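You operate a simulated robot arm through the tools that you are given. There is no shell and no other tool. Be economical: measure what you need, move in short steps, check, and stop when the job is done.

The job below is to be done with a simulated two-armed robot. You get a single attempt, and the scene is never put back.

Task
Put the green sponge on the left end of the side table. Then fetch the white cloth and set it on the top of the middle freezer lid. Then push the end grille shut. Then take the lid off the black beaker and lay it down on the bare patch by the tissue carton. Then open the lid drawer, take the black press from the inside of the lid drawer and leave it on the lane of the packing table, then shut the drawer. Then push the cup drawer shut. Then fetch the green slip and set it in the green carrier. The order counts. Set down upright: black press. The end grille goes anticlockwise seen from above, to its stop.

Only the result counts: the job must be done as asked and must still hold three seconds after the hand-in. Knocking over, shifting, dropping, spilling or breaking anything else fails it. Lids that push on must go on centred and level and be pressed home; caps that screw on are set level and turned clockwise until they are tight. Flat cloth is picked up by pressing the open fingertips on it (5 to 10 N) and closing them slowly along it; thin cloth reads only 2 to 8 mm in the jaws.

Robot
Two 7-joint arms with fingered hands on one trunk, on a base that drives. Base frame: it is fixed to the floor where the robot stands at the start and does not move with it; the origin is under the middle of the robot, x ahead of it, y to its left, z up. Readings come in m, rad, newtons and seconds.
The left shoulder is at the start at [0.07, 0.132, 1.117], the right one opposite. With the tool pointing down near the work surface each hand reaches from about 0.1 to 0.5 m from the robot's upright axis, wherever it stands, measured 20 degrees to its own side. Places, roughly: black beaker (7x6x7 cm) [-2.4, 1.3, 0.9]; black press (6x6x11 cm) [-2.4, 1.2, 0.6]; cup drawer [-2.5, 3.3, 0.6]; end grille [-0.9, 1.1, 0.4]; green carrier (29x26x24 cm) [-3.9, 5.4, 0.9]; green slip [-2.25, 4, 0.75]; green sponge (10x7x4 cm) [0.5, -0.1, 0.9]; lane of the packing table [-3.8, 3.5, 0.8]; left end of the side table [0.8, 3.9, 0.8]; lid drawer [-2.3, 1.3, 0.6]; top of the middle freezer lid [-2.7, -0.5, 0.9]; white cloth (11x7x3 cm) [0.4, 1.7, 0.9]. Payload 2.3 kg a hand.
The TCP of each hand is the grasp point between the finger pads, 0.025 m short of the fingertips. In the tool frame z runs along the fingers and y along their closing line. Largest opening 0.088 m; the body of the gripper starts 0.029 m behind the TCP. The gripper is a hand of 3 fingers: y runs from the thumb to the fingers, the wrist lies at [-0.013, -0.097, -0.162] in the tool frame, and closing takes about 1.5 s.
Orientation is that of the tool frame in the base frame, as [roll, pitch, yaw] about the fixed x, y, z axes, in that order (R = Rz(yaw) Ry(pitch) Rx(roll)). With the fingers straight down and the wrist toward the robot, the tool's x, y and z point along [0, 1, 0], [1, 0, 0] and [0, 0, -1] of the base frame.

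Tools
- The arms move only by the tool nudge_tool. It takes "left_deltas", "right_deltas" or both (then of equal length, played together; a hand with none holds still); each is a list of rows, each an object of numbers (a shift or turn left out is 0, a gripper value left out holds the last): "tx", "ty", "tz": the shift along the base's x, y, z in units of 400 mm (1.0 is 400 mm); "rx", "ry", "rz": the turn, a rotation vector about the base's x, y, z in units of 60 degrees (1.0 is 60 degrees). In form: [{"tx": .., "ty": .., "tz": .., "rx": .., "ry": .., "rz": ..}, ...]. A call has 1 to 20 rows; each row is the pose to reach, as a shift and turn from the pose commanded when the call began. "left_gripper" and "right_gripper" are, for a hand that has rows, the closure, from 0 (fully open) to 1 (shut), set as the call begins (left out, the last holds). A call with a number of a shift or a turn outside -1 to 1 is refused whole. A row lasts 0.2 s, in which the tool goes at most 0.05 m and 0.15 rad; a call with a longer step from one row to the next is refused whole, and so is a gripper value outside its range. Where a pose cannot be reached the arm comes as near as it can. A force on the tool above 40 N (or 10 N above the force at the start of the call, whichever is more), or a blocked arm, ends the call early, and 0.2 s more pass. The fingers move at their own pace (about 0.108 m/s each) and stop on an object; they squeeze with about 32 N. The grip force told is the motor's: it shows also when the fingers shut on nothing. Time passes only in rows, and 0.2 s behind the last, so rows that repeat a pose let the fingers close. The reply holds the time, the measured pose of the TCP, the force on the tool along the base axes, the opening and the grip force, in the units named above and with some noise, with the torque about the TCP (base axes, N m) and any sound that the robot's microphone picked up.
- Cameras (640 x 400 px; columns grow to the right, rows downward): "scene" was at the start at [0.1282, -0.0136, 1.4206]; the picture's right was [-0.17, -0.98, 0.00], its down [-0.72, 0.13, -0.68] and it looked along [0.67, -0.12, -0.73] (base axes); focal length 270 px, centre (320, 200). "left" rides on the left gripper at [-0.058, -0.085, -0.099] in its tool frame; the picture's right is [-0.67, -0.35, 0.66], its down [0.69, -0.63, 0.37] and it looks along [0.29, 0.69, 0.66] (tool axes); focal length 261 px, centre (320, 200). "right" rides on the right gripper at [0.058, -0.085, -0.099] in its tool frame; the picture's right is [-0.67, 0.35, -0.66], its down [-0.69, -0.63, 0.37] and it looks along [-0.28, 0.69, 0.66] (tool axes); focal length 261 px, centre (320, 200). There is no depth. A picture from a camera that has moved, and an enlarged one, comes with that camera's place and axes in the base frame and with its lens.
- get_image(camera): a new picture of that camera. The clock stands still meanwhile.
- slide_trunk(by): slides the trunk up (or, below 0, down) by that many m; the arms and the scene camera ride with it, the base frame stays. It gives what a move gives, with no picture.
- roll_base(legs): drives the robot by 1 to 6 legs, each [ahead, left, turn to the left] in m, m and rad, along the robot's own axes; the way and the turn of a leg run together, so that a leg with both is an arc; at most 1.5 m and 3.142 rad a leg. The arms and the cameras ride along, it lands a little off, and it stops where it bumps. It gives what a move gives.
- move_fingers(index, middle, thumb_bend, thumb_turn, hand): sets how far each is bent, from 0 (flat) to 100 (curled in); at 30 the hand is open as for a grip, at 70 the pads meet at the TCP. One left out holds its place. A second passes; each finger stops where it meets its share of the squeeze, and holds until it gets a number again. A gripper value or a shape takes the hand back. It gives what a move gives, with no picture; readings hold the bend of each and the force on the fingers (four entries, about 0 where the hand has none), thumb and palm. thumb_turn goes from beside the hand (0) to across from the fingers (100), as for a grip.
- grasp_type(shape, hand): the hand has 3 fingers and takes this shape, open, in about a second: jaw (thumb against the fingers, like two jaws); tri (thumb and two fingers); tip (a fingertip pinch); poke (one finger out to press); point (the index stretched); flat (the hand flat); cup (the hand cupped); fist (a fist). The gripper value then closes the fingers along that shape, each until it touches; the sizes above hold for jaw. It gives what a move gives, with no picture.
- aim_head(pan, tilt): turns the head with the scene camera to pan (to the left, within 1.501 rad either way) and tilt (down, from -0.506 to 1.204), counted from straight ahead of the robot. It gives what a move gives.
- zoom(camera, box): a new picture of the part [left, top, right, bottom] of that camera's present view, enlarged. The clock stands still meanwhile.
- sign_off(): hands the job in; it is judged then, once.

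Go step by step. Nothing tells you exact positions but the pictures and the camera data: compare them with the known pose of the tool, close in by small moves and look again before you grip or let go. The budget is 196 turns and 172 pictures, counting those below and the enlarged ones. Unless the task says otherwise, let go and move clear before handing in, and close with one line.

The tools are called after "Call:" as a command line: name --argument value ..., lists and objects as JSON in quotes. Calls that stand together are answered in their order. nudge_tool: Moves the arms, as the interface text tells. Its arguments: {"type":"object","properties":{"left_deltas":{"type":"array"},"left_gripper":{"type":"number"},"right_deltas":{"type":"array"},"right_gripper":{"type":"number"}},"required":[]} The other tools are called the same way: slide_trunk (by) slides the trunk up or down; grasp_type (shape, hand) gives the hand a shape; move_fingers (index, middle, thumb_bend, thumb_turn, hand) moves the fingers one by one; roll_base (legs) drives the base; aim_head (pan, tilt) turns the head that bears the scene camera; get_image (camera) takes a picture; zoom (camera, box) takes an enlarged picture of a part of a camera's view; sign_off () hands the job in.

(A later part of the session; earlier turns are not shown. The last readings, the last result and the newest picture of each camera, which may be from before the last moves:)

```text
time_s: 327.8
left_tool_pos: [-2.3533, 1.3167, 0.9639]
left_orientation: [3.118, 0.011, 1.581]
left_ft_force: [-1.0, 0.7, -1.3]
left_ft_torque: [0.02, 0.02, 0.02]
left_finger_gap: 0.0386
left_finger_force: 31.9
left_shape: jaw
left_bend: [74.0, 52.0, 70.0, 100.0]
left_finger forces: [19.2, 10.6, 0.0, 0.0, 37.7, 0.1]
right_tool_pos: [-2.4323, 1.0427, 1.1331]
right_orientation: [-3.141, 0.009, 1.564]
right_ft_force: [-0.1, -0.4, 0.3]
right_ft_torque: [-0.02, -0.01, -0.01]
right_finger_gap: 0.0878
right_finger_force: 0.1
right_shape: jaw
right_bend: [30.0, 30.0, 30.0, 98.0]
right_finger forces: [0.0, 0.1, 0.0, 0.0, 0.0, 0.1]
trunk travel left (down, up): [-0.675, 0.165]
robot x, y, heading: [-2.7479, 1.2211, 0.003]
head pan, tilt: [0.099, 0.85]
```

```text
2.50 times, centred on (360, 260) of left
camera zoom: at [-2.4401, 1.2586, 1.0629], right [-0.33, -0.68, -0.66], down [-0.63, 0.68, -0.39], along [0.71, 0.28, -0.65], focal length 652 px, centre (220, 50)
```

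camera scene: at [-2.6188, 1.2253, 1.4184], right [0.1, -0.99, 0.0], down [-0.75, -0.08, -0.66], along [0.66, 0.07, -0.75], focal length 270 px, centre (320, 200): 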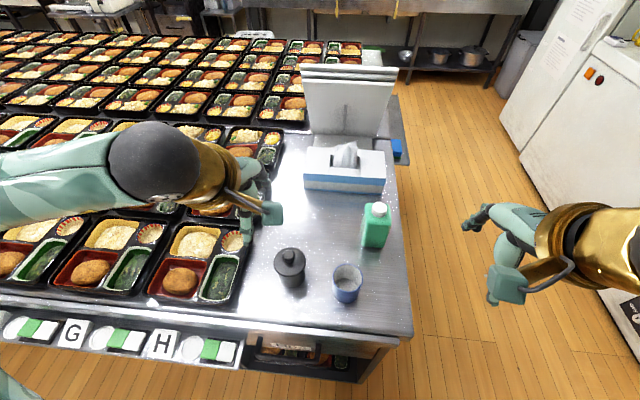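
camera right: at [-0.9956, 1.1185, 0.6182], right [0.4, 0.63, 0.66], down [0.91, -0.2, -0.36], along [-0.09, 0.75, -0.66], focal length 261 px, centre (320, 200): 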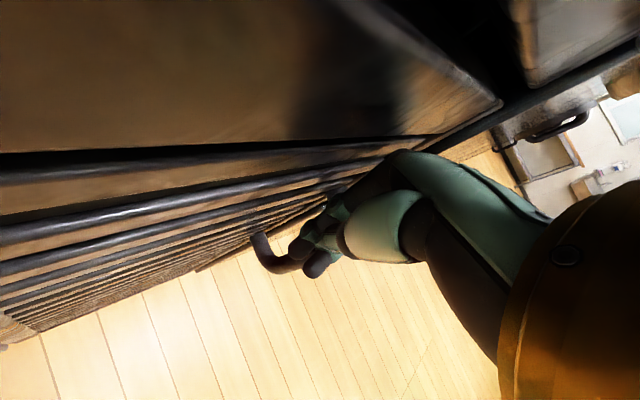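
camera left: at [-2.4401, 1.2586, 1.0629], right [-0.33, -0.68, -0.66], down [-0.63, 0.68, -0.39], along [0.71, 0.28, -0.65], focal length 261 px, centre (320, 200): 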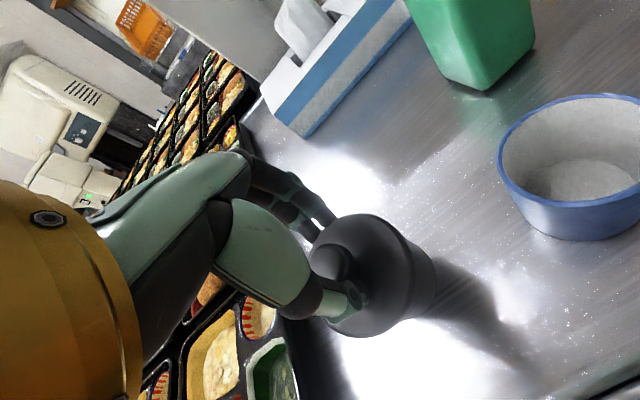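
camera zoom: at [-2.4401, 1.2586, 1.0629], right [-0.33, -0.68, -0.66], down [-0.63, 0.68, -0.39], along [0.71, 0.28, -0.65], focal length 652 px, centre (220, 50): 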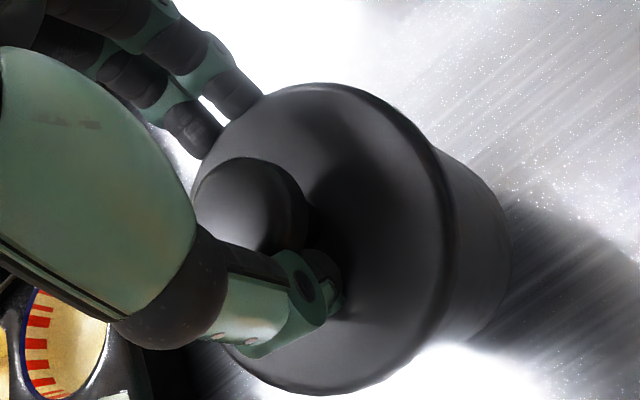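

Call:
nudge_tool --left_deltas '[{"tz": 0.02}, {"tz": 0.04}]'

Call:
zoom --camera "scene" --box '[240, 220, 360, 310]'

```text
time_s: 328.4
left_tool_pos: [-2.3528, 1.3159, 0.9823]
left_orientation: [3.116, 0.011, 1.578]
left_ft_force: [0.2, 0.0, 0.0]
left_ft_torque: [-0.02, 0.0, 0.0]
left_finger_gap: 0.0385
left_finger_force: 31.9
left_shape: jaw
left_bend: [74.0, 52.0, 70.0, 100.0]
left_finger forces: [19.2, 10.5, 0.0, 0.1, 37.2, 0.1]
right_tool_pos: [-2.4314, 1.0427, 1.1336]
right_orientation: [-3.141, 0.007, 1.563]
right_ft_force: [0.2, -0.4, -0.2]
right_ft_torque: [0.01, -0.03, 0.03]
right_finger_gap: 0.0876
right_finger_force: 0.0
right_shape: jaw
right_bend: [30.0, 30.0, 30.0, 98.0]
right_finger forces: [0.0, 0.1, 0.0, 0.0, 0.1, 0.0]
trunk travel left (down, up): [-0.675, 0.165]
robot x, y, heading: [-2.7483, 1.2162, 0.003]
head pan, tilt: [0.099, 0.85]
```

```text
4.44 times, centred on (300, 265) of scene
camera zoom: at [-2.6191, 1.2249, 1.4184], right [0.1, -0.99, 0.0], down [-0.75, -0.08, -0.66], along [0.66, 0.07, -0.75], focal length 1199 px, centre (409, -89)
```

zoom: 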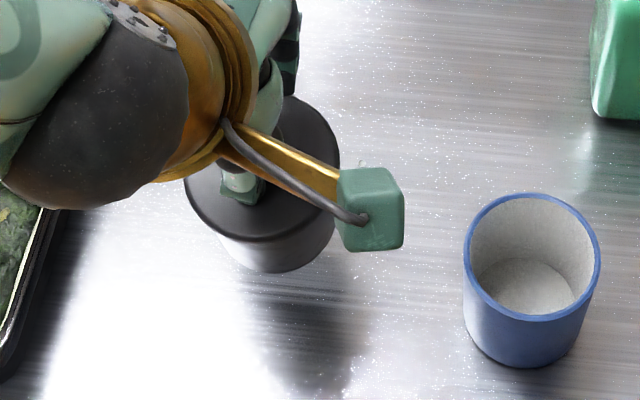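

The whole beaker came up with its lid, so the lid grips tightly and I need both hands. I'll set the beaker back where it was.

Call:
nudge_tool --left_deltas '[{"tz": -0.04}, {"tz": -0.065}, {"tz": -0.08}, {"tz": -0.087}, {"tz": -0.092}]'

Call:
nudge_tool --left_deltas '[{}, {}, {}, {}]' --left_gripper 0.2

Call:
nudge_tool --left_deltas '[{"tz": 0.06}, {"tz": 0.16}, {"tz": 0.26}, {"tz": 0.36}]'

Call:
get_image --camera "left"

```text
time_s: 329.6
left_tool_pos: [-2.3535, 1.3166, 0.9457]
left_orientation: [3.115, 0.011, 1.58]
left_ft_force: [0.3, 0.9, 9.8]
left_ft_torque: [-0.01, 0.19, -0.02]
left_finger_gap: 0.0387
left_finger_force: 31.6
left_shape: jaw
left_bend: [74.0, 52.0, 70.0, 100.0]
left_finger forces: [20.0, 11.4, 0.0, 0.1, 45.4, 0.0]
right_tool_pos: [-2.4329, 1.0423, 1.1342]
right_orientation: [3.14, 0.009, 1.563]
right_ft_force: [-0.3, -0.1, 0.6]
right_ft_torque: [-0.02, -0.03, 0.02]
right_finger_gap: 0.0877
right_finger_force: 0.1
right_shape: jaw
right_bend: [30.0, 30.0, 30.0, 98.0]
right_finger forces: [0.0, 0.0, 0.1, 0.1, 0.1, 0.0]
trunk travel left (down, up): [-0.675, 0.165]
robot x, y, heading: [-2.7485, 1.2166, 0.0]
head pan, tilt: [0.099, 0.85]
```

```text
time_s: 330.6
left_tool_pos: [-2.3533, 1.316, 0.9448]
left_orientation: [3.118, 0.011, 1.579]
left_ft_force: [0.4, -0.5, 1.8]
left_ft_torque: [0.0, 0.04, 0.01]
left_finger_gap: 0.0701
left_finger_force: 0.0
left_shape: jaw
left_bend: [27.0, 34.0, 49.0, 99.0]
left_finger forces: [0.1, 0.0, 0.0, 0.1, 1.4, 0.1]
right_tool_pos: [-2.4316, 1.0426, 1.1333]
right_orientation: [-3.141, 0.01, 1.563]
right_ft_force: [-0.8, 0.1, 0.0]
right_ft_torque: [-0.01, -0.02, -0.02]
right_finger_gap: 0.0876
right_finger_force: 0.1
right_shape: jaw
right_bend: [30.0, 30.0, 30.0, 98.0]
right_finger forces: [0.0, 0.0, 0.0, 0.0, 0.0, 0.0]
trunk travel left (down, up): [-0.675, 0.165]
robot x, y, heading: [-2.7459, 1.2189, 0.005]
head pan, tilt: [0.099, 0.85]
```

```text
time_s: 331.6
left_tool_pos: [-2.354, 1.3155, 1.0202]
left_orientation: [3.116, 0.013, 1.58]
left_ft_force: [0.8, 0.2, -0.1]
left_ft_torque: [0.0, 0.0, 0.02]
left_finger_gap: 0.0702
left_finger_force: 0.0
left_shape: jaw
left_bend: [27.0, 34.0, 49.0, 99.0]
left_finger forces: [0.0, 0.1, 0.0, 0.1, 0.0, 0.0]
left hand out of reach, approached as far as the arm can: row 3, 4
right_tool_pos: [-2.431, 1.044, 1.1326]
right_orientation: [-3.141, 0.009, 1.564]
right_ft_force: [0.3, 0.3, -0.8]
right_ft_torque: [0.02, 0.02, 0.01]
right_finger_gap: 0.0876
right_finger_force: 0.1
right_shape: jaw
right_bend: [30.0, 30.0, 30.0, 98.0]
right_finger forces: [0.0, 0.0, 0.0, 0.1, 0.0, 0.1]
trunk travel left (down, up): [-0.675, 0.165]
robot x, y, heading: [-2.7425, 1.2155, 0.001]
head pan, tilt: [0.099, 0.85]
```

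```text
67 pictures are left
camera left: at [-2.4409, 1.2585, 1.1178], right [-0.33, -0.68, -0.66], down [-0.63, 0.68, -0.39], along [0.71, 0.28, -0.65], focal length 261 px, centre (320, 200)
```

left: 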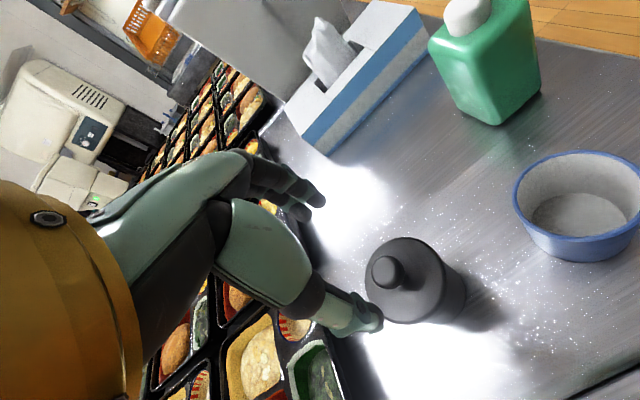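

The beaker is back in place. I'll now turn the right hand to point forward horizontally, in front of the island, to hold the beaker's body.

Call:
nudge_tool --right_deltas '[{"tx": -0.06, "tz": -0.04, "rx": -0.072, "ry": -0.072, "rz": 0.072}, {"tx": -0.12, "tz": -0.08, "rx": -0.144, "ry": -0.144, "rz": 0.144}, {"tx": -0.18, "tz": -0.12, "rx": -0.216, "ry": -0.216, "rz": 0.216}, {"tx": -0.24, "tz": -0.16, "rx": -0.289, "ry": -0.289, "rz": 0.289}, {"tx": -0.3, "tz": -0.2, "rx": -0.361, "ry": -0.361, "rz": 0.361}, {"tx": -0.36, "tz": -0.24, "rx": -0.433, "ry": -0.433, "rz": 0.433}, {"tx": -0.4, "tz": -0.28, "rx": -0.505, "ry": -0.505, "rz": 0.505}, {"tx": -0.42, "tz": -0.33, "rx": -0.577, "ry": -0.577, "rz": 0.577}]'

Call:
nudge_tool --right_deltas '[{"rx": -0.072, "ry": -0.072, "rz": 0.072}, {"ty": 0.05, "rx": -0.144, "ry": -0.144, "rz": 0.144}, {"ty": 0.1, "rx": -0.216, "ry": -0.216, "rz": 0.216}, {"ty": 0.15, "rx": -0.289, "ry": -0.289, "rz": 0.289}, {"ty": 0.2, "rx": -0.361, "ry": -0.361, "rz": 0.361}, {"ty": 0.25, "rx": -0.433, "ry": -0.433, "rz": 0.433}, {"ty": 0.3, "rx": -0.505, "ry": -0.505, "rz": 0.505}, {"ty": 0.35, "rx": -0.577, "ry": -0.577, "rz": 0.577}]'

Call:
get_image --camera "scene"

```text
time_s: 333.0
left_tool_pos: [-2.3559, 1.3167, 1.021]
left_orientation: [3.115, 0.014, 1.58]
left_ft_force: [0.5, -0.3, 0.0]
left_ft_torque: [-0.02, 0.0, 0.0]
left_finger_gap: 0.0701
left_finger_force: 0.2
left_shape: jaw
left_bend: [27.0, 34.0, 49.0, 99.0]
left_finger forces: [0.1, 0.0, 0.1, 0.0, 0.1, 0.0]
right_tool_pos: [-2.6289, 1.0884, 1.1516]
right_orientation: [2.751, 0.484, 1.875]
right_ft_force: [15.0, -14.4, 58.8]
right_ft_torque: [-0.03, 2.26, 1.63]
right_finger_gap: 0.0839
right_finger_force: 0.0
right_shape: jaw
right_bend: [30.0, 30.0, 42.0, 100.0]
right_finger forces: [0.0, 0.0, 0.0, 0.1, 0.0, 0.1]
right hand out of reach, approached as far as the arm can: row 2, 3, 4, 5, 6, 7
trunk travel left (down, up): [-0.675, 0.165]
robot x, y, heading: [-2.7475, 1.2161, 0.004]
head pan, tilt: [0.099, 0.85]
stopped in row 7 (right hand): the force on the tool passed its limit at 195 N (the readings are from after the stop); the commanded pose is now the measured one
```

```text
time_s: 333.3
left_tool_pos: [-2.3534, 1.3136, 1.0199]
left_orientation: [3.119, 0.011, 1.578]
left_ft_force: [0.5, -0.2, 0.4]
left_ft_torque: [-0.03, 0.02, 0.03]
left_finger_gap: 0.0703
left_finger_force: 0.0
left_shape: jaw
left_bend: [27.0, 34.0, 49.0, 99.0]
left_finger forces: [0.1, 0.1, 0.1, 0.1, 0.1, 0.0]
right_tool_pos: [-2.6268, 1.0837, 1.1534]
right_orientation: [2.742, 0.483, 1.877]
right_ft_force: [11.7, -13.3, 43.0]
right_ft_torque: [0.13, 1.99, 1.48]
right_finger_gap: 0.0837
right_finger_force: 0.0
right_shape: jaw
right_bend: [30.0, 30.0, 42.0, 100.0]
right_finger forces: [0.0, 0.0, 0.1, 0.1, 0.1, 0.0]
trunk travel left (down, up): [-0.675, 0.165]
robot x, y, heading: [-2.7447, 1.2141, 0.001]
head pan, tilt: [0.099, 0.85]
stopped in row 1 (right hand): the force on the tool passed its limit at 89 N (the readings are from after the stop); the commanded pose is now the measured one
```

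```text
66 pictures are left
camera scene: at [-2.6179, 1.2234, 1.4183], right [0.1, -0.99, 0.0], down [-0.75, -0.08, -0.66], along [0.66, 0.07, -0.75], focal length 270 px, centre (320, 200)
```

scene: 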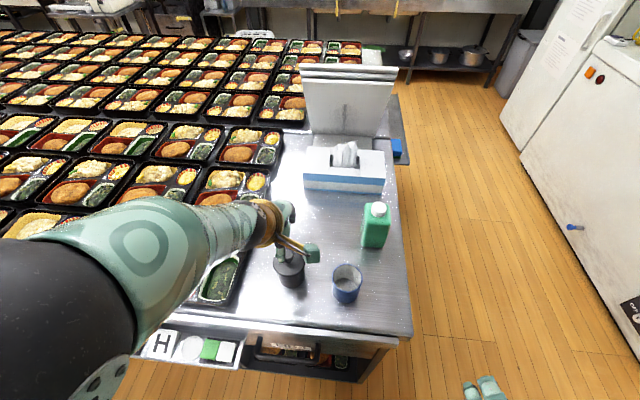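

The right hand met the robot's own body. I'll move it out forward and to the right, then finish the turn there.

Call:
nudge_tool --right_deltas '[{"tx": 0.05, "ty": -0.05}, {"tx": 0.1, "ty": -0.12}, {"tx": 0.18, "ty": -0.2}, {"tx": 0.26, "ty": -0.27}, {"tx": 0.34, "ty": -0.34}, {"tx": 0.4, "ty": -0.38}]'

Call:
nudge_tool --right_deltas '[{"rx": -0.072, "ry": -0.072, "rz": 0.072}, {"rx": -0.144, "ry": -0.144, "rz": 0.144}, {"rx": -0.216, "ry": -0.216, "rz": 0.216}, {"rx": -0.289, "ry": -0.289, "rz": 0.289}, {"rx": -0.361, "ry": -0.361, "rz": 0.361}, {"rx": -0.433, "ry": -0.433, "rz": 0.433}, {"rx": -0.505, "ry": -0.505, "rz": 0.505}, {"rx": -0.577, "ry": -0.577, "rz": 0.577}]'

```text
time_s: 334.7
left_tool_pos: [-2.3543, 1.3152, 1.0197]
left_orientation: [3.118, 0.013, 1.581]
left_ft_force: [0.3, 0.3, 0.3]
left_ft_torque: [-0.05, 0.03, 0.01]
left_finger_gap: 0.0701
left_finger_force: 0.1
left_shape: jaw
left_bend: [27.0, 34.0, 49.0, 99.0]
left_finger forces: [0.0, 0.0, 0.0, 0.0, 0.0, 0.0]
right_tool_pos: [-2.4661, 0.9317, 1.1521]
right_orientation: [2.746, 0.486, 1.881]
right_ft_force: [1.0, 0.2, -0.4]
right_ft_torque: [-0.02, -0.01, -0.02]
right_finger_gap: 0.0879
right_finger_force: 0.0
right_shape: jaw
right_bend: [30.0, 30.0, 30.0, 97.0]
right_finger forces: [0.0, 0.0, 0.0, 0.1, 0.1, 0.0]
right hand out of reach, approached as far as the arm can: row 1, 2, 3, 4, 5
trunk travel left (down, up): [-0.675, 0.165]
robot x, y, heading: [-2.7475, 1.2183, 0.005]
head pan, tilt: [0.099, 0.85]
```

```text
time_s: 336.5
left_tool_pos: [-2.3547, 1.315, 1.02]
left_orientation: [3.117, 0.013, 1.578]
left_ft_force: [0.0, -0.2, 0.2]
left_ft_torque: [-0.02, 0.03, 0.03]
left_finger_gap: 0.0704
left_finger_force: 0.1
left_shape: jaw
left_bend: [27.0, 34.0, 49.0, 99.0]
left_finger forces: [0.1, 0.1, 0.1, 0.1, 0.0, 0.1]
right_tool_pos: [-2.4675, 0.933, 1.1527]
right_orientation: [2.301, 1.297, 2.146]
right_ft_force: [0.6, 0.4, -0.4]
right_ft_torque: [0.01, -0.01, -0.01]
right_finger_gap: 0.0878
right_finger_force: 0.0
right_shape: jaw
right_bend: [30.0, 30.0, 30.0, 97.0]
right_finger forces: [0.0, 0.1, 0.0, 0.1, 0.0, 0.1]
right hand out of reach, approached as far as the arm can: row 1, 2, 3, 4, 5, 6, 7
trunk travel left (down, up): [-0.675, 0.165]
robot x, y, heading: [-2.7474, 1.221, 0.003]
head pan, tilt: [0.099, 0.85]
```

Reachable there. The torso needs more room, so I'll back the base 13 cm and bring the right hand to a pre-grasp in front of the beaker.

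Call:
roll_base --legs '[[-0.13, 0, 0]]'

Call:
nudge_tool --right_deltas '[{"tx": 0.02, "tz": -0.08, "rx": -0.07, "ry": -0.05, "rz": 0.05}, {"tx": 0.05, "tz": -0.16, "rx": -0.14, "ry": -0.1, "rz": 0.1}, {"tx": 0.1, "tz": -0.24, "rx": -0.204, "ry": -0.156, "rz": 0.145}, {"tx": 0.15, "ty": 0.05, "tz": -0.32, "rx": -0.204, "ry": -0.156, "rz": 0.145}, {"tx": 0.2, "ty": 0.1, "tz": -0.38, "rx": -0.204, "ry": -0.156, "rz": 0.145}, {"tx": 0.22, "ty": 0.2, "tz": -0.42, "rx": -0.204, "ry": -0.156, "rz": 0.145}, {"tx": 0.22, "ty": 0.3, "tz": -0.46, "rx": -0.204, "ry": -0.156, "rz": 0.145}, {"tx": 0.22, "ty": 0.4, "tz": -0.5, "rx": -0.204, "ry": -0.156, "rz": 0.145}]'

Call:
get_image --camera "scene"

```text
time_s: 337.8
left_tool_pos: [-2.4824, 1.3156, 1.019]
left_orientation: [3.118, 0.013, 1.582]
left_ft_force: [1.0, -0.5, -0.3]
left_ft_torque: [0.03, 0.02, -0.01]
left_finger_gap: 0.0704
left_finger_force: 0.0
left_shape: jaw
left_bend: [27.0, 34.0, 49.0, 99.0]
left_finger forces: [0.0, 0.0, 0.1, 0.1, 0.1, 0.0]
right_tool_pos: [-2.5948, 0.9326, 1.1524]
right_orientation: [2.315, 1.297, 2.16]
right_ft_force: [0.4, -0.1, 0.1]
right_ft_torque: [0.02, 0.01, -0.01]
right_finger_gap: 0.0876
right_finger_force: 0.0
right_shape: jaw
right_bend: [30.0, 30.0, 30.0, 97.0]
right_finger forces: [0.0, 0.0, 0.1, 0.1, 0.0, 0.0]
trunk travel left (down, up): [-0.675, 0.165]
robot x, y, heading: [-2.8785, 1.2139, 0.006]
head pan, tilt: [0.099, 0.85]
```

```text
time_s: 339.6
left_tool_pos: [-2.4828, 1.3162, 1.0196]
left_orientation: [3.12, 0.012, 1.582]
left_ft_force: [-0.3, 0.2, 0.0]
left_ft_torque: [0.01, -0.03, 0.01]
left_finger_gap: 0.0702
left_finger_force: 0.1
left_shape: jaw
left_bend: [27.0, 34.0, 49.0, 99.0]
left_finger forces: [0.0, 0.1, 0.0, 0.0, 0.0, 0.0]
right_tool_pos: [-2.5086, 1.0946, 0.9529]
right_orientation: [2.953, 1.567, 2.948]
right_ft_force: [-0.8, -0.7, -0.1]
right_ft_torque: [-0.01, 0.02, 0.01]
right_finger_gap: 0.0878
right_finger_force: 0.0
right_shape: jaw
right_bend: [30.0, 30.0, 30.0, 97.0]
right_finger forces: [0.0, 0.0, 0.0, 0.0, 0.0, 0.0]
trunk travel left (down, up): [-0.675, 0.165]
robot x, y, heading: [-2.8758, 1.2147, 0.008]
head pan, tilt: [0.099, 0.85]
```

```text
65 pictures are left
camera scene: at [-2.7472, 1.2257, 1.4183], right [0.1, -0.99, 0.0], down [-0.75, -0.08, -0.66], along [0.66, 0.07, -0.75], focal length 270 px, centre (320, 200)
```

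scene: 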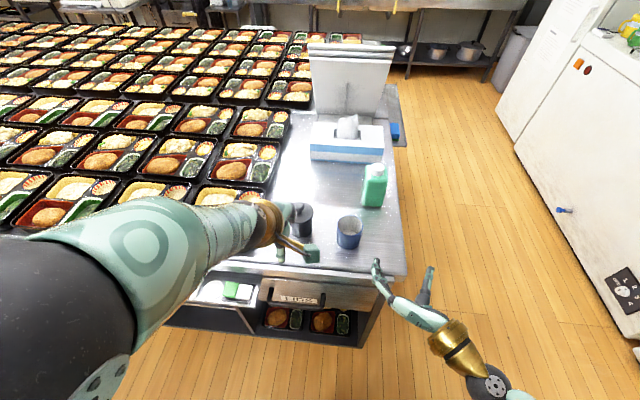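

Right hand now points forward. I'll bring the left hand back above the knob and slide the right hand down and across, in front of the beaker.

Call:
nudge_tool --left_deltas '[{"tx": 0.08}, {"tx": 0.16}, {"tx": 0.24}, {"tx": 0.31, "ty": 0.003}, {"tx": 0.334, "ty": 0.007}, {"tx": 0.334, "ty": 0.007}, {"tx": 0.334, "ty": 0.007}]' --right_deltas '[{"tz": -0.08}, {"tz": -0.15}, {"tz": -0.195, "ty": 0.1}, {"tz": -0.195, "ty": 0.22}, {"tz": -0.195, "ty": 0.34}, {"tz": -0.195, "ty": 0.46}, {"tz": -0.195, "ty": 0.558}]'

Call:
get_image --camera "scene"

Call:
get_image --camera "right"

```text
time_s: 341.2
left_tool_pos: [-2.3505, 1.3192, 1.0185]
left_orientation: [3.121, 0.014, 1.583]
left_ft_force: [-0.6, -0.7, 0.4]
left_ft_torque: [0.01, -0.01, 0.0]
left_finger_gap: 0.0701
left_finger_force: 0.0
left_shape: jaw
left_bend: [27.0, 34.0, 49.0, 99.0]
left_finger forces: [0.0, 0.0, 0.0, 0.0, 0.1, 0.1]
right_tool_pos: [-2.5497, 1.1942, 0.8723]
right_orientation: [1.937, 1.563, 1.936]
right_ft_force: [-0.4, 0.2, 0.3]
right_ft_torque: [-0.03, 0.01, -0.03]
right_finger_gap: 0.0877
right_finger_force: 0.1
right_shape: jaw
right_bend: [30.0, 30.0, 30.0, 97.0]
right_finger forces: [0.1, 0.1, 0.0, 0.0, 0.0, 0.0]
right hand out of reach, approached as far as the arm can: row 4, 5, 6, 7
trunk travel left (down, up): [-0.675, 0.165]
robot x, y, heading: [-2.8758, 1.2156, 0.002]
head pan, tilt: [0.099, 0.85]
```

```text
64 pictures are left
camera scene: at [-2.7476, 1.2248, 1.4183], right [0.1, -0.99, 0.0], down [-0.75, -0.08, -0.66], along [0.66, 0.07, -0.75], focal length 270 px, centre (320, 200)
```

scene: 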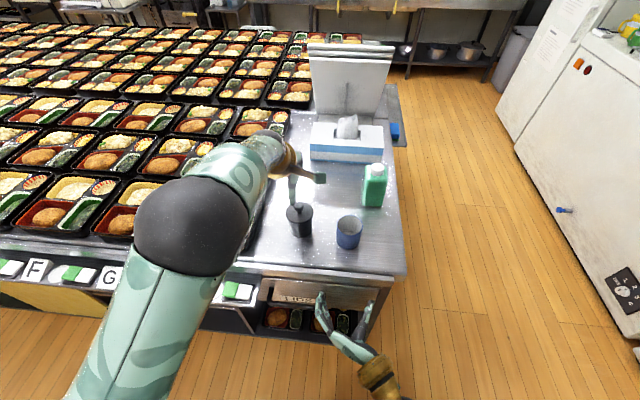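

```text
63 pictures are left
camera right: at [-2.6513, 1.109, 0.8132], right [-0.65, 0.35, 0.67], down [0.37, -0.63, 0.68], along [0.66, 0.69, 0.29], focal length 261 px, centre (320, 200)
```

right: 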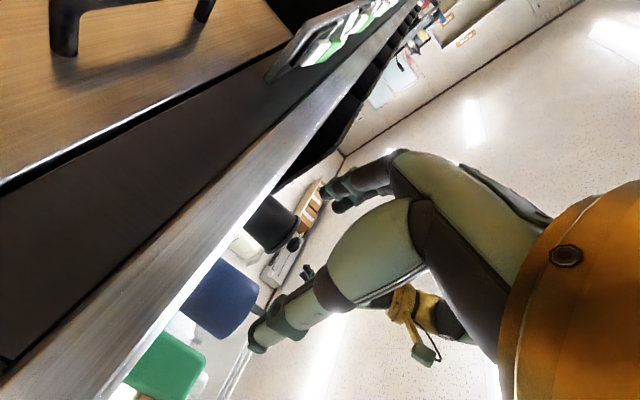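

The right hand can't cross that far left. I'll shift the base 13 cm to the left so the beaker lies on the centre line for both hands.

Call:
roll_base --legs '[[0, 0.13, 0]]'

Call:
nudge_tool --left_deltas '[{"ty": -0.08}, {"ty": -0.16}, {"ty": -0.24}, {"ty": -0.32}]' --right_deltas '[{"tx": 0.03}, {"tx": 0.06}, {"tx": 0.09}, {"tx": 0.12}]'

Call:
get_image --camera "scene"

Call:
get_image --camera "right"

```text
time_s: 342.4
left_tool_pos: [-2.3512, 1.4443, 1.0203]
left_orientation: [3.117, 0.014, 1.579]
left_ft_force: [0.4, -0.3, 0.1]
left_ft_torque: [-0.02, -0.02, -0.01]
left_finger_gap: 0.0702
left_finger_force: 0.1
left_shape: jaw
left_bend: [27.0, 34.0, 49.0, 99.0]
left_finger forces: [0.0, 0.1, 0.0, 0.1, 0.1, 0.0]
right_tool_pos: [-2.5518, 1.3196, 0.8717]
right_orientation: [1.859, 1.562, 1.856]
right_ft_force: [-0.4, -0.4, -0.5]
right_ft_torque: [0.0, 0.0, -0.03]
right_finger_gap: 0.0878
right_finger_force: 0.2
right_shape: jaw
right_bend: [30.0, 30.0, 30.0, 97.0]
right_finger forces: [0.1, 0.0, 0.1, 0.1, 0.0, 0.0]
trunk travel left (down, up): [-0.675, 0.165]
robot x, y, heading: [-2.8719, 1.3478, -0.003]
head pan, tilt: [0.099, 0.85]
```

```text
time_s: 343.4
left_tool_pos: [-2.3505, 1.3184, 1.0239]
left_orientation: [3.116, 0.016, 1.582]
left_ft_force: [0.2, -0.1, 0.8]
left_ft_torque: [0.0, 0.0, 0.03]
left_finger_gap: 0.0702
left_finger_force: 0.0
left_shape: jaw
left_bend: [27.0, 34.0, 49.0, 99.0]
left_finger forces: [0.0, 0.0, 0.0, 0.0, 0.0, 0.1]
right_tool_pos: [-2.5235, 1.2994, 0.8756]
right_orientation: [1.852, 1.563, 1.847]
right_ft_force: [-0.2, -0.2, 0.3]
right_ft_torque: [-0.01, 0.02, 0.03]
right_finger_gap: 0.088
right_finger_force: 0.0
right_shape: jaw
right_bend: [30.0, 30.0, 30.0, 97.0]
right_finger forces: [0.0, 0.0, 0.0, 0.1, 0.0, 0.0]
right hand out of reach, approached as far as the arm can: row 1, 2, 3, 4
trunk travel left (down, up): [-0.675, 0.165]
robot x, y, heading: [-2.8731, 1.3457, -0.003]
head pan, tilt: [0.099, 0.85]
```

```text
62 pictures are left
camera scene: at [-2.7481, 1.352, 1.4184], right [0.1, -0.99, 0.0], down [-0.75, -0.07, -0.66], along [0.66, 0.07, -0.75], focal length 270 px, centre (320, 200)
```

scene: 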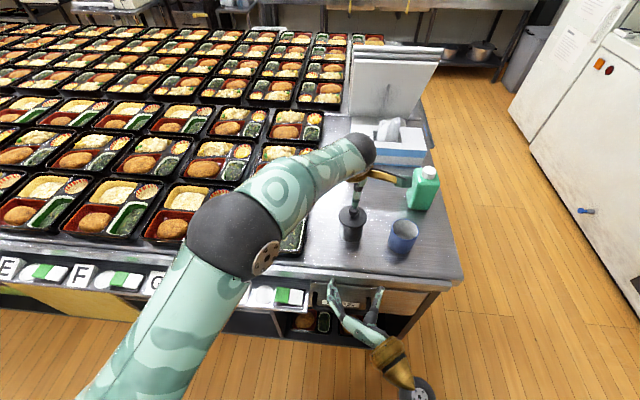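

```text
61 pictures are left
camera right: at [-2.6239, 1.2154, 0.8166], right [-0.65, 0.35, 0.67], down [0.36, -0.64, 0.68], along [0.67, 0.69, 0.29], focal length 261 px, centre (320, 200)
```

right: 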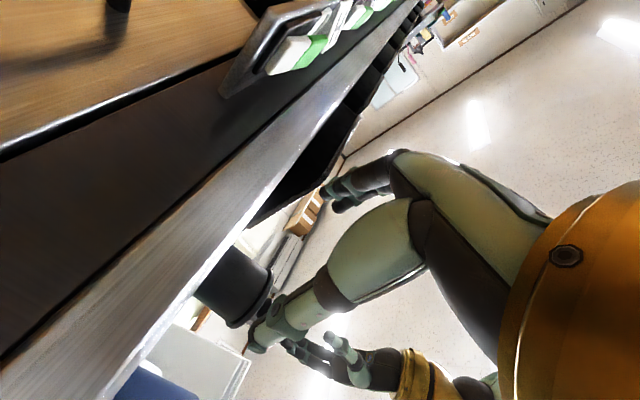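

Forward motion is limited with the hand straight. I'll angle it in from the right (about 30°), which suits the arm better, and try again.

Call:
nudge_tool --right_deltas '[{"rz": 0.13, "ty": -0.02}, {"rz": 0.26, "ty": -0.04}, {"rz": 0.39, "ty": -0.06}, {"rz": 0.5, "ty": -0.08}, {"rz": 0.5, "ty": -0.06, "tx": 0.05}, {"rz": 0.5, "ty": -0.03, "tx": 0.1}, {"rz": 0.5, "ty": 0.0, "tx": 0.16}]'

Call:
get_image --camera "scene"

```text
time_s: 345.1
left_tool_pos: [-2.3516, 1.3198, 1.0211]
left_orientation: [3.118, 0.014, 1.582]
left_ft_force: [0.4, 0.5, 0.4]
left_ft_torque: [0.01, 0.02, 0.02]
left_finger_gap: 0.0702
left_finger_force: 0.1
left_shape: jaw
left_bend: [27.0, 34.0, 49.0, 99.0]
left_finger forces: [0.1, 0.1, 0.0, 0.1, 0.1, 0.0]
right_tool_pos: [-2.5887, 1.2406, 0.9177]
right_orientation: [1.91, 1.565, 2.426]
right_ft_force: [-0.1, -0.2, 0.4]
right_ft_torque: [0.0, 0.01, 0.01]
right_finger_gap: 0.0877
right_finger_force: 0.1
right_shape: jaw
right_bend: [30.0, 30.0, 30.0, 97.0]
right_finger forces: [0.1, 0.0, 0.0, 0.0, 0.0, 0.0]
right hand out of reach, approached as far as the arm can: row 1, 2, 3, 4, 5, 6, 7
trunk travel left (down, up): [-0.675, 0.165]
robot x, y, heading: [-2.8761, 1.3432, 0.0]
head pan, tilt: [0.099, 0.85]
```

```text
60 pictures are left
camera scene: at [-2.7484, 1.3536, 1.4184], right [0.1, -0.99, 0.0], down [-0.75, -0.08, -0.66], along [0.66, 0.07, -0.75], focal length 270 px, centre (320, 200)
```

scene: 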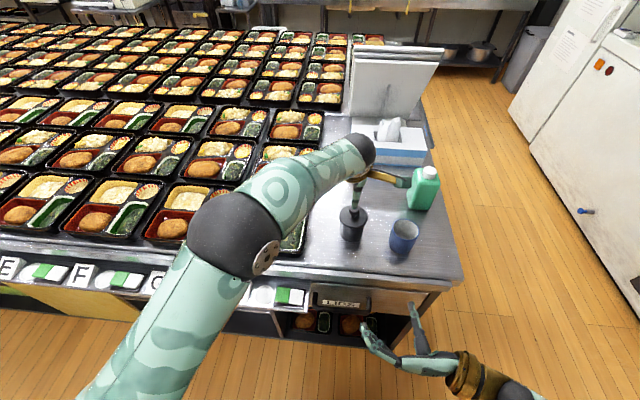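

That made it worse. A better arrangement: right hand pitched about 45° down from the front, and left hand turned so its wrist lies to the left. I'll undo the yaw, pitch the right hand, and turn the left hand 90° meanwhile.

Call:
nudge_tool --right_deltas '[{"rz": -0.125}, {"rz": -0.25}, {"rz": -0.375}, {"rz": -0.5}, {"rz": -0.5}, {"rz": -0.5}]' --left_deltas '[{"rz": -0.125, "tz": 0.02}, {"rz": -0.25, "tz": 0.04}, {"rz": -0.375, "tz": 0.04}, {"rz": -0.5, "tz": 0.04}, {"rz": -0.625, "tz": 0.04}, {"rz": -0.75, "tz": 0.04}]'

Call:
nudge_tool --right_deltas '[{"ry": 0.125}, {"ry": 0.25}, {"ry": 0.375}, {"ry": 0.5}, {"ry": 0.625}, {"ry": 0.75}]' --left_deltas '[{"rz": -0.125}, {"rz": -0.25}, {"rz": -0.375}, {"rz": -0.5}, {"rz": -0.625}, {"rz": -0.75}]'

Call:
get_image --camera "scene"

```text
time_s: 346.4
left_tool_pos: [-2.3498, 1.3167, 1.037]
left_orientation: [3.116, 0.016, 0.792]
left_ft_force: [-0.8, 0.4, -0.3]
left_ft_torque: [0.01, 0.03, 0.0]
left_finger_gap: 0.07
left_finger_force: 0.1
left_shape: jaw
left_bend: [27.0, 34.0, 49.0, 99.0]
left_finger forces: [0.0, 0.0, 0.1, 0.0, 0.1, 0.0]
right_tool_pos: [-2.5886, 1.239, 0.9205]
right_orientation: [2.013, 1.563, 2.007]
right_ft_force: [0.6, 1.1, -0.1]
right_ft_torque: [0.01, -0.03, -0.01]
right_finger_gap: 0.088
right_finger_force: 0.1
right_shape: jaw
right_bend: [30.0, 30.0, 30.0, 97.0]
right_finger forces: [0.0, 0.1, 0.0, 0.1, 0.0, 0.0]
trunk travel left (down, up): [-0.675, 0.165]
robot x, y, heading: [-2.8781, 1.3429, 0.001]
head pan, tilt: [0.099, 0.85]
```

```text
time_s: 347.9
left_tool_pos: [-2.4179, 1.3312, 1.0411]
left_orientation: [3.115, 0.013, 0.006]
left_ft_force: [0.0, -0.3, 1.0]
left_ft_torque: [0.0, -0.04, -0.01]
left_finger_gap: 0.0703
left_finger_force: 0.0
left_shape: jaw
left_bend: [27.0, 34.0, 49.0, 99.0]
left_finger forces: [0.0, 0.0, 0.1, 0.0, 0.0, 0.0]
left hand out of reach, approached as far as the arm can: row 3, 4, 5, 6
right_tool_pos: [-2.5503, 1.2288, 0.8956]
right_orientation: [3.138, 0.78, 3.129]
right_ft_force: [-0.1, 0.4, 0.2]
right_ft_torque: [0.01, -0.01, 0.0]
right_finger_gap: 0.0879
right_finger_force: 0.1
right_shape: jaw
right_bend: [30.0, 30.0, 30.0, 97.0]
right_finger forces: [0.1, 0.1, 0.1, 0.0, 0.0, 0.0]
right hand out of reach, approached as far as the arm can: row 1, 2, 3, 4, 5, 6
trunk travel left (down, up): [-0.675, 0.165]
robot x, y, heading: [-2.8779, 1.3434, 0.003]
head pan, tilt: [0.099, 0.85]
```

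```text
59 pictures are left
camera scene: at [-2.7503, 1.3542, 1.4185], right [0.1, -0.99, 0.0], down [-0.75, -0.08, -0.66], along [0.66, 0.07, -0.75], focal length 270 px, centre (320, 200)
```

scene: 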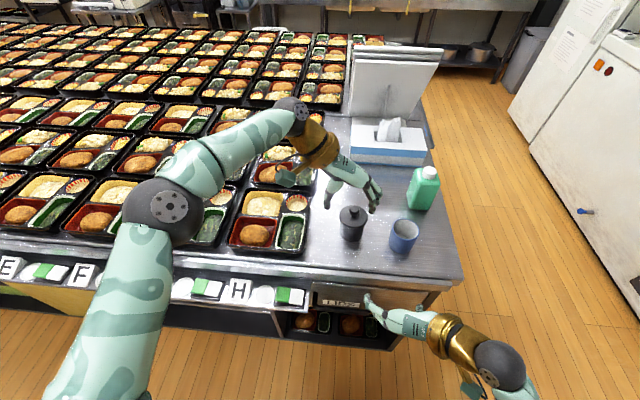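

The pitched right hand and turned left hand look right. I'll move the base 8 cm ahead to give both more reach.

Call:
roll_base --legs '[[0.08, 0, 0]]'

Call:
nudge_tool --right_deltas '[{"tx": -0.03, "ty": 0.06}, {"tx": -0.03, "ty": 0.12}, {"tx": -0.03, "ty": 0.18}, {"tx": -0.03, "ty": 0.22}, {"tx": 0.03, "ty": 0.22, "tz": -0.04}]'

Call:
get_image --camera "right"

Call:
get_image --camera "scene"

```text
time_s: 348.9
left_tool_pos: [-2.3403, 1.332, 1.0428]
left_orientation: [3.118, 0.011, 0.007]
left_ft_force: [-0.5, 0.0, -0.4]
left_ft_torque: [-0.04, 0.0, 0.0]
left_finger_gap: 0.07
left_finger_force: 0.0
left_shape: jaw
left_bend: [27.0, 34.0, 49.0, 99.0]
left_finger forces: [0.0, 0.0, 0.0, 0.1, 0.1, 0.0]
right_tool_pos: [-2.4745, 1.2293, 0.8961]
right_orientation: [3.14, 0.787, 3.136]
right_ft_force: [0.4, 0.6, 0.5]
right_ft_torque: [0.0, -0.02, -0.01]
right_finger_gap: 0.088
right_finger_force: 0.1
right_shape: jaw
right_bend: [30.0, 30.0, 30.0, 97.0]
right_finger forces: [0.0, 0.0, 0.0, 0.0, 0.0, 0.0]
trunk travel left (down, up): [-0.675, 0.165]
robot x, y, heading: [-2.8038, 1.3435, 0.001]
head pan, tilt: [0.099, 0.85]
```

```text
time_s: 350.1
left_tool_pos: [-2.3395, 1.3319, 1.0422]
left_orientation: [3.116, 0.015, 0.008]
left_ft_force: [0.1, 0.2, -1.2]
left_ft_torque: [0.01, 0.02, 0.02]
left_finger_gap: 0.0703
left_finger_force: 0.0
left_shape: jaw
left_bend: [27.0, 34.0, 49.0, 99.0]
left_finger forces: [0.1, 0.0, 0.0, 0.0, 0.0, 0.1]
right_tool_pos: [-2.4954, 1.2804, 0.8628]
right_orientation: [3.141, 0.782, 3.136]
right_ft_force: [0.4, 0.0, 0.2]
right_ft_torque: [0.0, 0.01, 0.01]
right_finger_gap: 0.088
right_finger_force: 0.0
right_shape: jaw
right_bend: [30.0, 30.0, 30.0, 97.0]
right_finger forces: [0.0, 0.1, 0.0, 0.0, 0.1, 0.0]
right hand out of reach, approached as far as the arm can: row 1, 2, 3, 4, 5
trunk travel left (down, up): [-0.675, 0.165]
robot x, y, heading: [-2.8014, 1.3473, 0.003]
head pan, tilt: [0.099, 0.85]
```

```text
58 pictures are left
camera right: at [-2.6074, 1.1974, 0.8916], right [0.02, 0.35, 0.94], down [0.74, -0.63, 0.22], along [0.67, 0.69, -0.27], focal length 261 px, centre (320, 200)
```

right: 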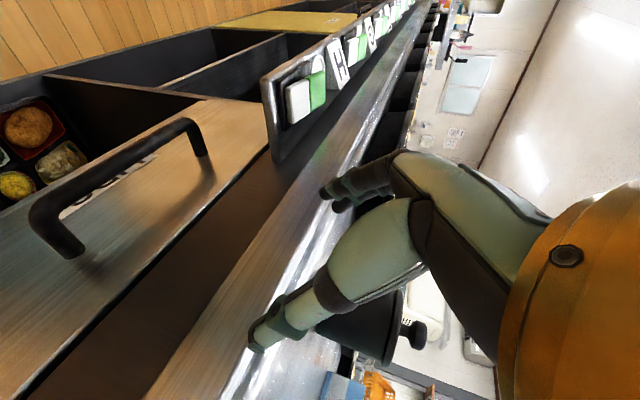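

```text
57 pictures are left
camera scene: at [-2.6707, 1.3536, 1.4184], right [0.1, -0.99, 0.0], down [-0.75, -0.08, -0.66], along [0.66, 0.07, -0.75], focal length 270 px, centre (320, 200)
```

scene: 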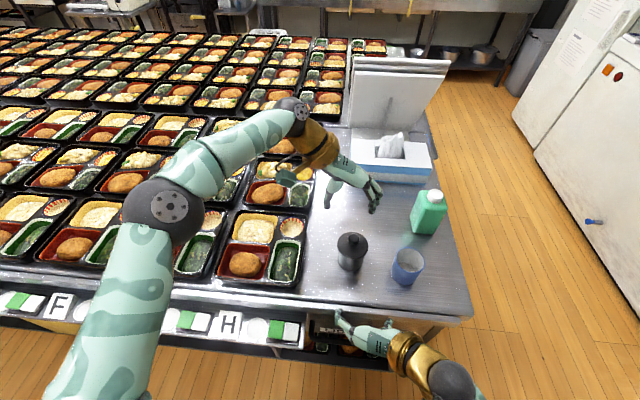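

I noticed two things: the knob is about 26 mm wide, and in the jaw shape the thumb closes first — so my earlier half-closed descent put the thumb on the lid and spoiled the grip. I'll retry one-handed with the left jaw fully open and centred on the knob.

Call:
nudge_tool --left_deltas '[{"tx": -0.025, "ty": -0.038}, {"tx": -0.025, "ty": -0.038, "tz": -0.08}, {"tx": -0.025, "ty": -0.038, "tz": -0.15}]' --left_gripper 0

Call:
get_image --camera "left"

Call:
zoom --camera "scene" --box '[290, 190, 430, 290]'

```text
time_s: 350.9
left_tool_pos: [-2.3486, 1.3164, 0.9817]
left_orientation: [3.116, 0.016, 0.011]
left_ft_force: [0.9, 0.3, 0.5]
left_ft_torque: [-0.01, 0.0, -0.01]
left_finger_gap: 0.0876
left_finger_force: 0.1
left_shape: jaw
left_bend: [30.0, 30.0, 30.0, 98.0]
left_finger forces: [0.0, 0.0, 0.0, 0.0, 0.0, 0.0]
right_tool_pos: [-2.4945, 1.2816, 0.8626]
right_orientation: [3.14, 0.781, 3.136]
right_ft_force: [-0.3, 0.4, -0.2]
right_ft_torque: [-0.04, -0.02, -0.03]
right_finger_gap: 0.0878
right_finger_force: 0.0
right_shape: jaw
right_bend: [30.0, 30.0, 30.0, 97.0]
right_finger forces: [0.0, 0.0, 0.0, 0.1, 0.0, 0.1]
trunk travel left (down, up): [-0.675, 0.165]
robot x, y, heading: [-2.803, 1.3435, -0.002]
head pan, tilt: [0.099, 0.85]
```

```text
56 pictures are left
camera left: at [-2.4055, 1.4036, 1.0796], right [-0.68, 0.33, -0.65], down [0.67, 0.63, -0.39], along [0.28, -0.71, -0.65], focal length 261 px, centre (320, 200)
```

left: 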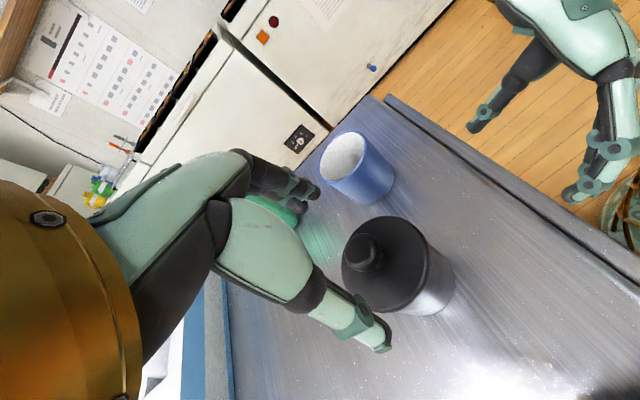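

```text
4.00 times, centred on (360, 240) of scene
camera zoom: at [-2.6706, 1.3541, 1.4184], right [0.1, -0.99, 0.0], down [-0.75, -0.08, -0.66], along [0.66, 0.07, -0.75], focal length 1079 px, centre (160, 40)
```

zoom: 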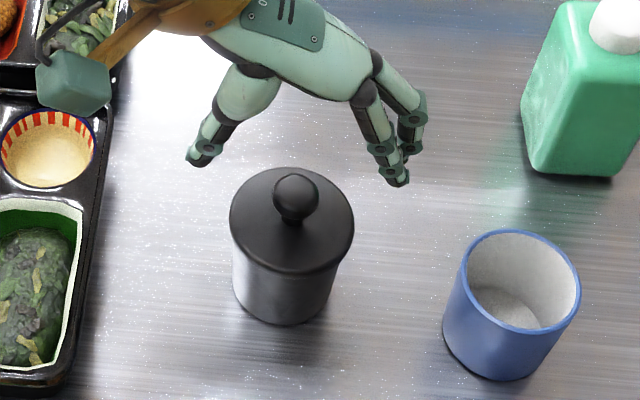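

Excellent view: knob centre is (-2.355, 1.317, 0.943), and the thumb and fingers stand evenly on both sides. I'll lower 3 cm, close and lift.

Call:
nudge_tool --left_deltas '[{"tx": -0.016, "tz": -0.03}, {"tx": -0.016, "tz": -0.06}, {"tx": -0.016, "tz": -0.082}]'

Call:
nudge_tool --left_deltas '[{}, {}, {}, {}, {}, {}, {}]' --left_gripper 1

Call:
zoom --camera "scene" --box '[290, 190, 430, 290]'

```text
time_s: 351.7
left_tool_pos: [-2.3567, 1.3167, 0.9497]
left_orientation: [3.119, 0.013, 0.011]
left_ft_force: [0.6, -0.6, 0.0]
left_ft_torque: [0.03, 0.02, -0.01]
left_finger_gap: 0.0877
left_finger_force: 0.0
left_shape: jaw
left_bend: [30.0, 30.0, 30.0, 98.0]
left_finger forces: [0.0, 0.0, 0.0, 0.1, 0.1, 0.1]
right_tool_pos: [-2.4954, 1.2814, 0.8628]
right_orientation: [3.141, 0.783, 3.137]
right_ft_force: [0.0, -0.7, 0.7]
right_ft_torque: [0.01, 0.02, 0.03]
right_finger_gap: 0.088
right_finger_force: 0.0
right_shape: jaw
right_bend: [30.0, 30.0, 30.0, 97.0]
right_finger forces: [0.1, 0.0, 0.0, 0.0, 0.0, 0.0]
trunk travel left (down, up): [-0.675, 0.165]
robot x, y, heading: [-2.7959, 1.3495, -0.004]
head pan, tilt: [0.099, 0.85]
```

```text
time_s: 353.3
left_tool_pos: [-2.357, 1.315, 0.9503]
left_orientation: [3.117, 0.018, 0.008]
left_ft_force: [0.2, -0.4, -1.4]
left_ft_torque: [0.02, 0.0, 0.01]
left_finger_gap: 0.0145
left_finger_force: 32.1
left_shape: jaw
left_bend: [74.0, 64.0, 78.0, 100.0]
left_finger forces: [19.2, 9.8, 0.0, 0.0, 30.1, 0.0]
right_tool_pos: [-2.4948, 1.2815, 0.8617]
right_orientation: [3.138, 0.784, 3.134]
right_ft_force: [0.7, 0.3, 0.1]
right_ft_torque: [0.04, -0.02, -0.01]
right_finger_gap: 0.0882
right_finger_force: 0.1
right_shape: jaw
right_bend: [30.0, 30.0, 30.0, 97.0]
right_finger forces: [0.0, 0.0, 0.0, 0.0, 0.0, 0.1]
trunk travel left (down, up): [-0.675, 0.165]
robot x, y, heading: [-2.7976, 1.3464, 0.001]
head pan, tilt: [0.099, 0.85]
```

```text
4.00 times, centred on (360, 240) of scene
camera zoom: at [-2.6709, 1.3538, 1.4184], right [0.1, -0.99, 0.0], down [-0.75, -0.08, -0.66], along [0.66, 0.07, -0.75], focal length 1079 px, centre (160, 40)
```

zoom: 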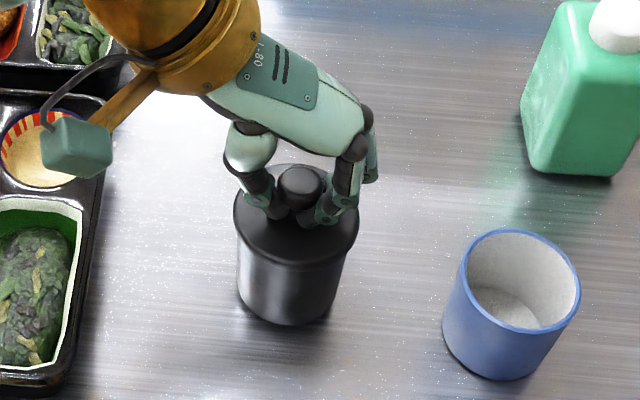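

Now the knob's neck is properly pinched (14.5 mm). I'll lift slowly and look.

Call:
nudge_tool --left_deltas '[{"tz": 0.015}, {"tz": 0.03}, {"tz": 0.05}, {"tz": 0.08}]'

Call:
zoom --camera "scene" --box '[290, 190, 430, 290]'

```text
time_s: 354.3
left_tool_pos: [-2.3553, 1.3163, 0.9832]
left_orientation: [3.114, 0.014, 0.009]
left_ft_force: [-0.4, 0.5, -0.6]
left_ft_torque: [-0.04, 0.0, 0.01]
left_finger_gap: 0.0148
left_finger_force: 32.2
left_shape: jaw
left_bend: [74.0, 64.0, 78.0, 100.0]
left_finger forces: [19.4, 9.7, 0.0, 0.0, 30.9, 0.0]
right_tool_pos: [-2.4949, 1.2818, 0.8627]
right_orientation: [3.14, 0.784, 3.135]
right_ft_force: [0.6, 0.3, -0.4]
right_ft_torque: [-0.03, 0.01, -0.01]
right_finger_gap: 0.088
right_finger_force: 0.1
right_shape: jaw
right_bend: [30.0, 30.0, 30.0, 97.0]
right_finger forces: [0.0, 0.0, 0.1, 0.0, 0.0, 0.0]
trunk travel left (down, up): [-0.675, 0.165]
robot x, y, heading: [-2.7982, 1.3451, 0.003]
head pan, tilt: [0.099, 0.85]
```

```text
4.00 times, centred on (360, 240) of scene
camera zoom: at [-2.6712, 1.3537, 1.4184], right [0.1, -0.99, 0.0], down [-0.75, -0.08, -0.66], along [0.66, 0.07, -0.75], focal length 1079 px, centre (160, 40)
```

zoom: 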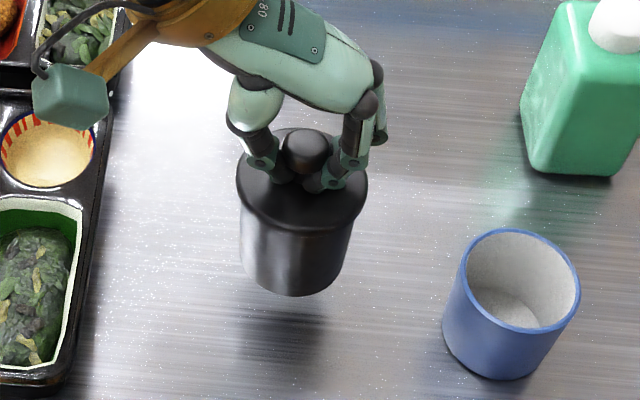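

The lid is truly tight, but the knob grip is secure. I'll lift the beaker clear and bring the right hand, horizontal, to where it worked before, to hold the body in the air.

Call:
nudge_tool --left_deltas '[{"tz": 0.05}, {"tz": 0.1}, {"tz": 0.16}, {"tz": 0.22}, {"tz": 0.22}, {"tz": 0.22}, {"tz": 0.22}]' --right_deltas '[{"tx": -0.02, "ty": -0.04, "tz": 0.06, "ry": -0.12}, {"tx": -0.04, "ty": -0.08, "tz": 0.12, "ry": -0.24}, {"tx": -0.06, "ty": -0.12, "tz": 0.18, "ry": -0.36}, {"tx": -0.08, "ty": -0.14, "tz": 0.24, "ry": -0.48}, {"tx": -0.09, "ty": -0.14, "tz": 0.3, "ry": -0.6}, {"tx": -0.09, "ty": -0.14, "tz": 0.35, "ry": -0.7}, {"tx": -0.09, "ty": -0.14, "tz": 0.37, "ry": -0.75}]'

Call:
get_image --camera "scene"

```text
time_s: 355.9
left_tool_pos: [-2.3572, 1.3163, 1.0686]
left_orientation: [3.118, 0.013, 0.007]
left_ft_force: [0.3, 0.3, -0.4]
left_ft_torque: [-0.02, -0.01, 0.0]
left_finger_gap: 0.0149
left_finger_force: 31.8
left_shape: jaw
left_bend: [74.0, 64.0, 78.0, 100.0]
left_finger forces: [19.7, 10.1, 0.0, 0.1, 32.8, 0.0]
right_tool_pos: [-2.5115, 1.2047, 0.9405]
right_orientation: [1.373, 1.565, 1.371]
right_ft_force: [-0.4, -0.1, 0.8]
right_ft_torque: [0.01, -0.01, -0.02]
right_finger_gap: 0.088
right_finger_force: 0.0
right_shape: jaw
right_bend: [30.0, 30.0, 30.0, 97.0]
right_finger forces: [0.0, 0.0, 0.0, 0.0, 0.0, 0.1]
right hand out of reach, approached as far as the arm can: row 1, 2, 3, 4, 5, 6, 7
trunk travel left (down, up): [-0.675, 0.165]
robot x, y, heading: [-2.7976, 1.3505, 0.002]
head pan, tilt: [0.099, 0.85]
```

```text
52 pictures are left
camera scene: at [-2.671, 1.3535, 1.4184], right [0.1, -0.99, 0.0], down [-0.75, -0.08, -0.66], along [0.66, 0.07, -0.75], focal length 270 px, centre (320, 200)
```

scene: 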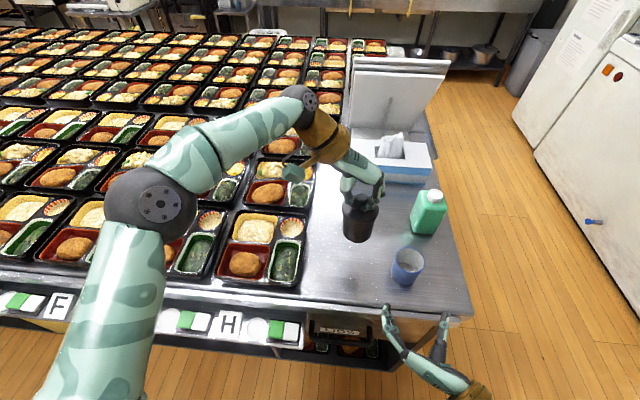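

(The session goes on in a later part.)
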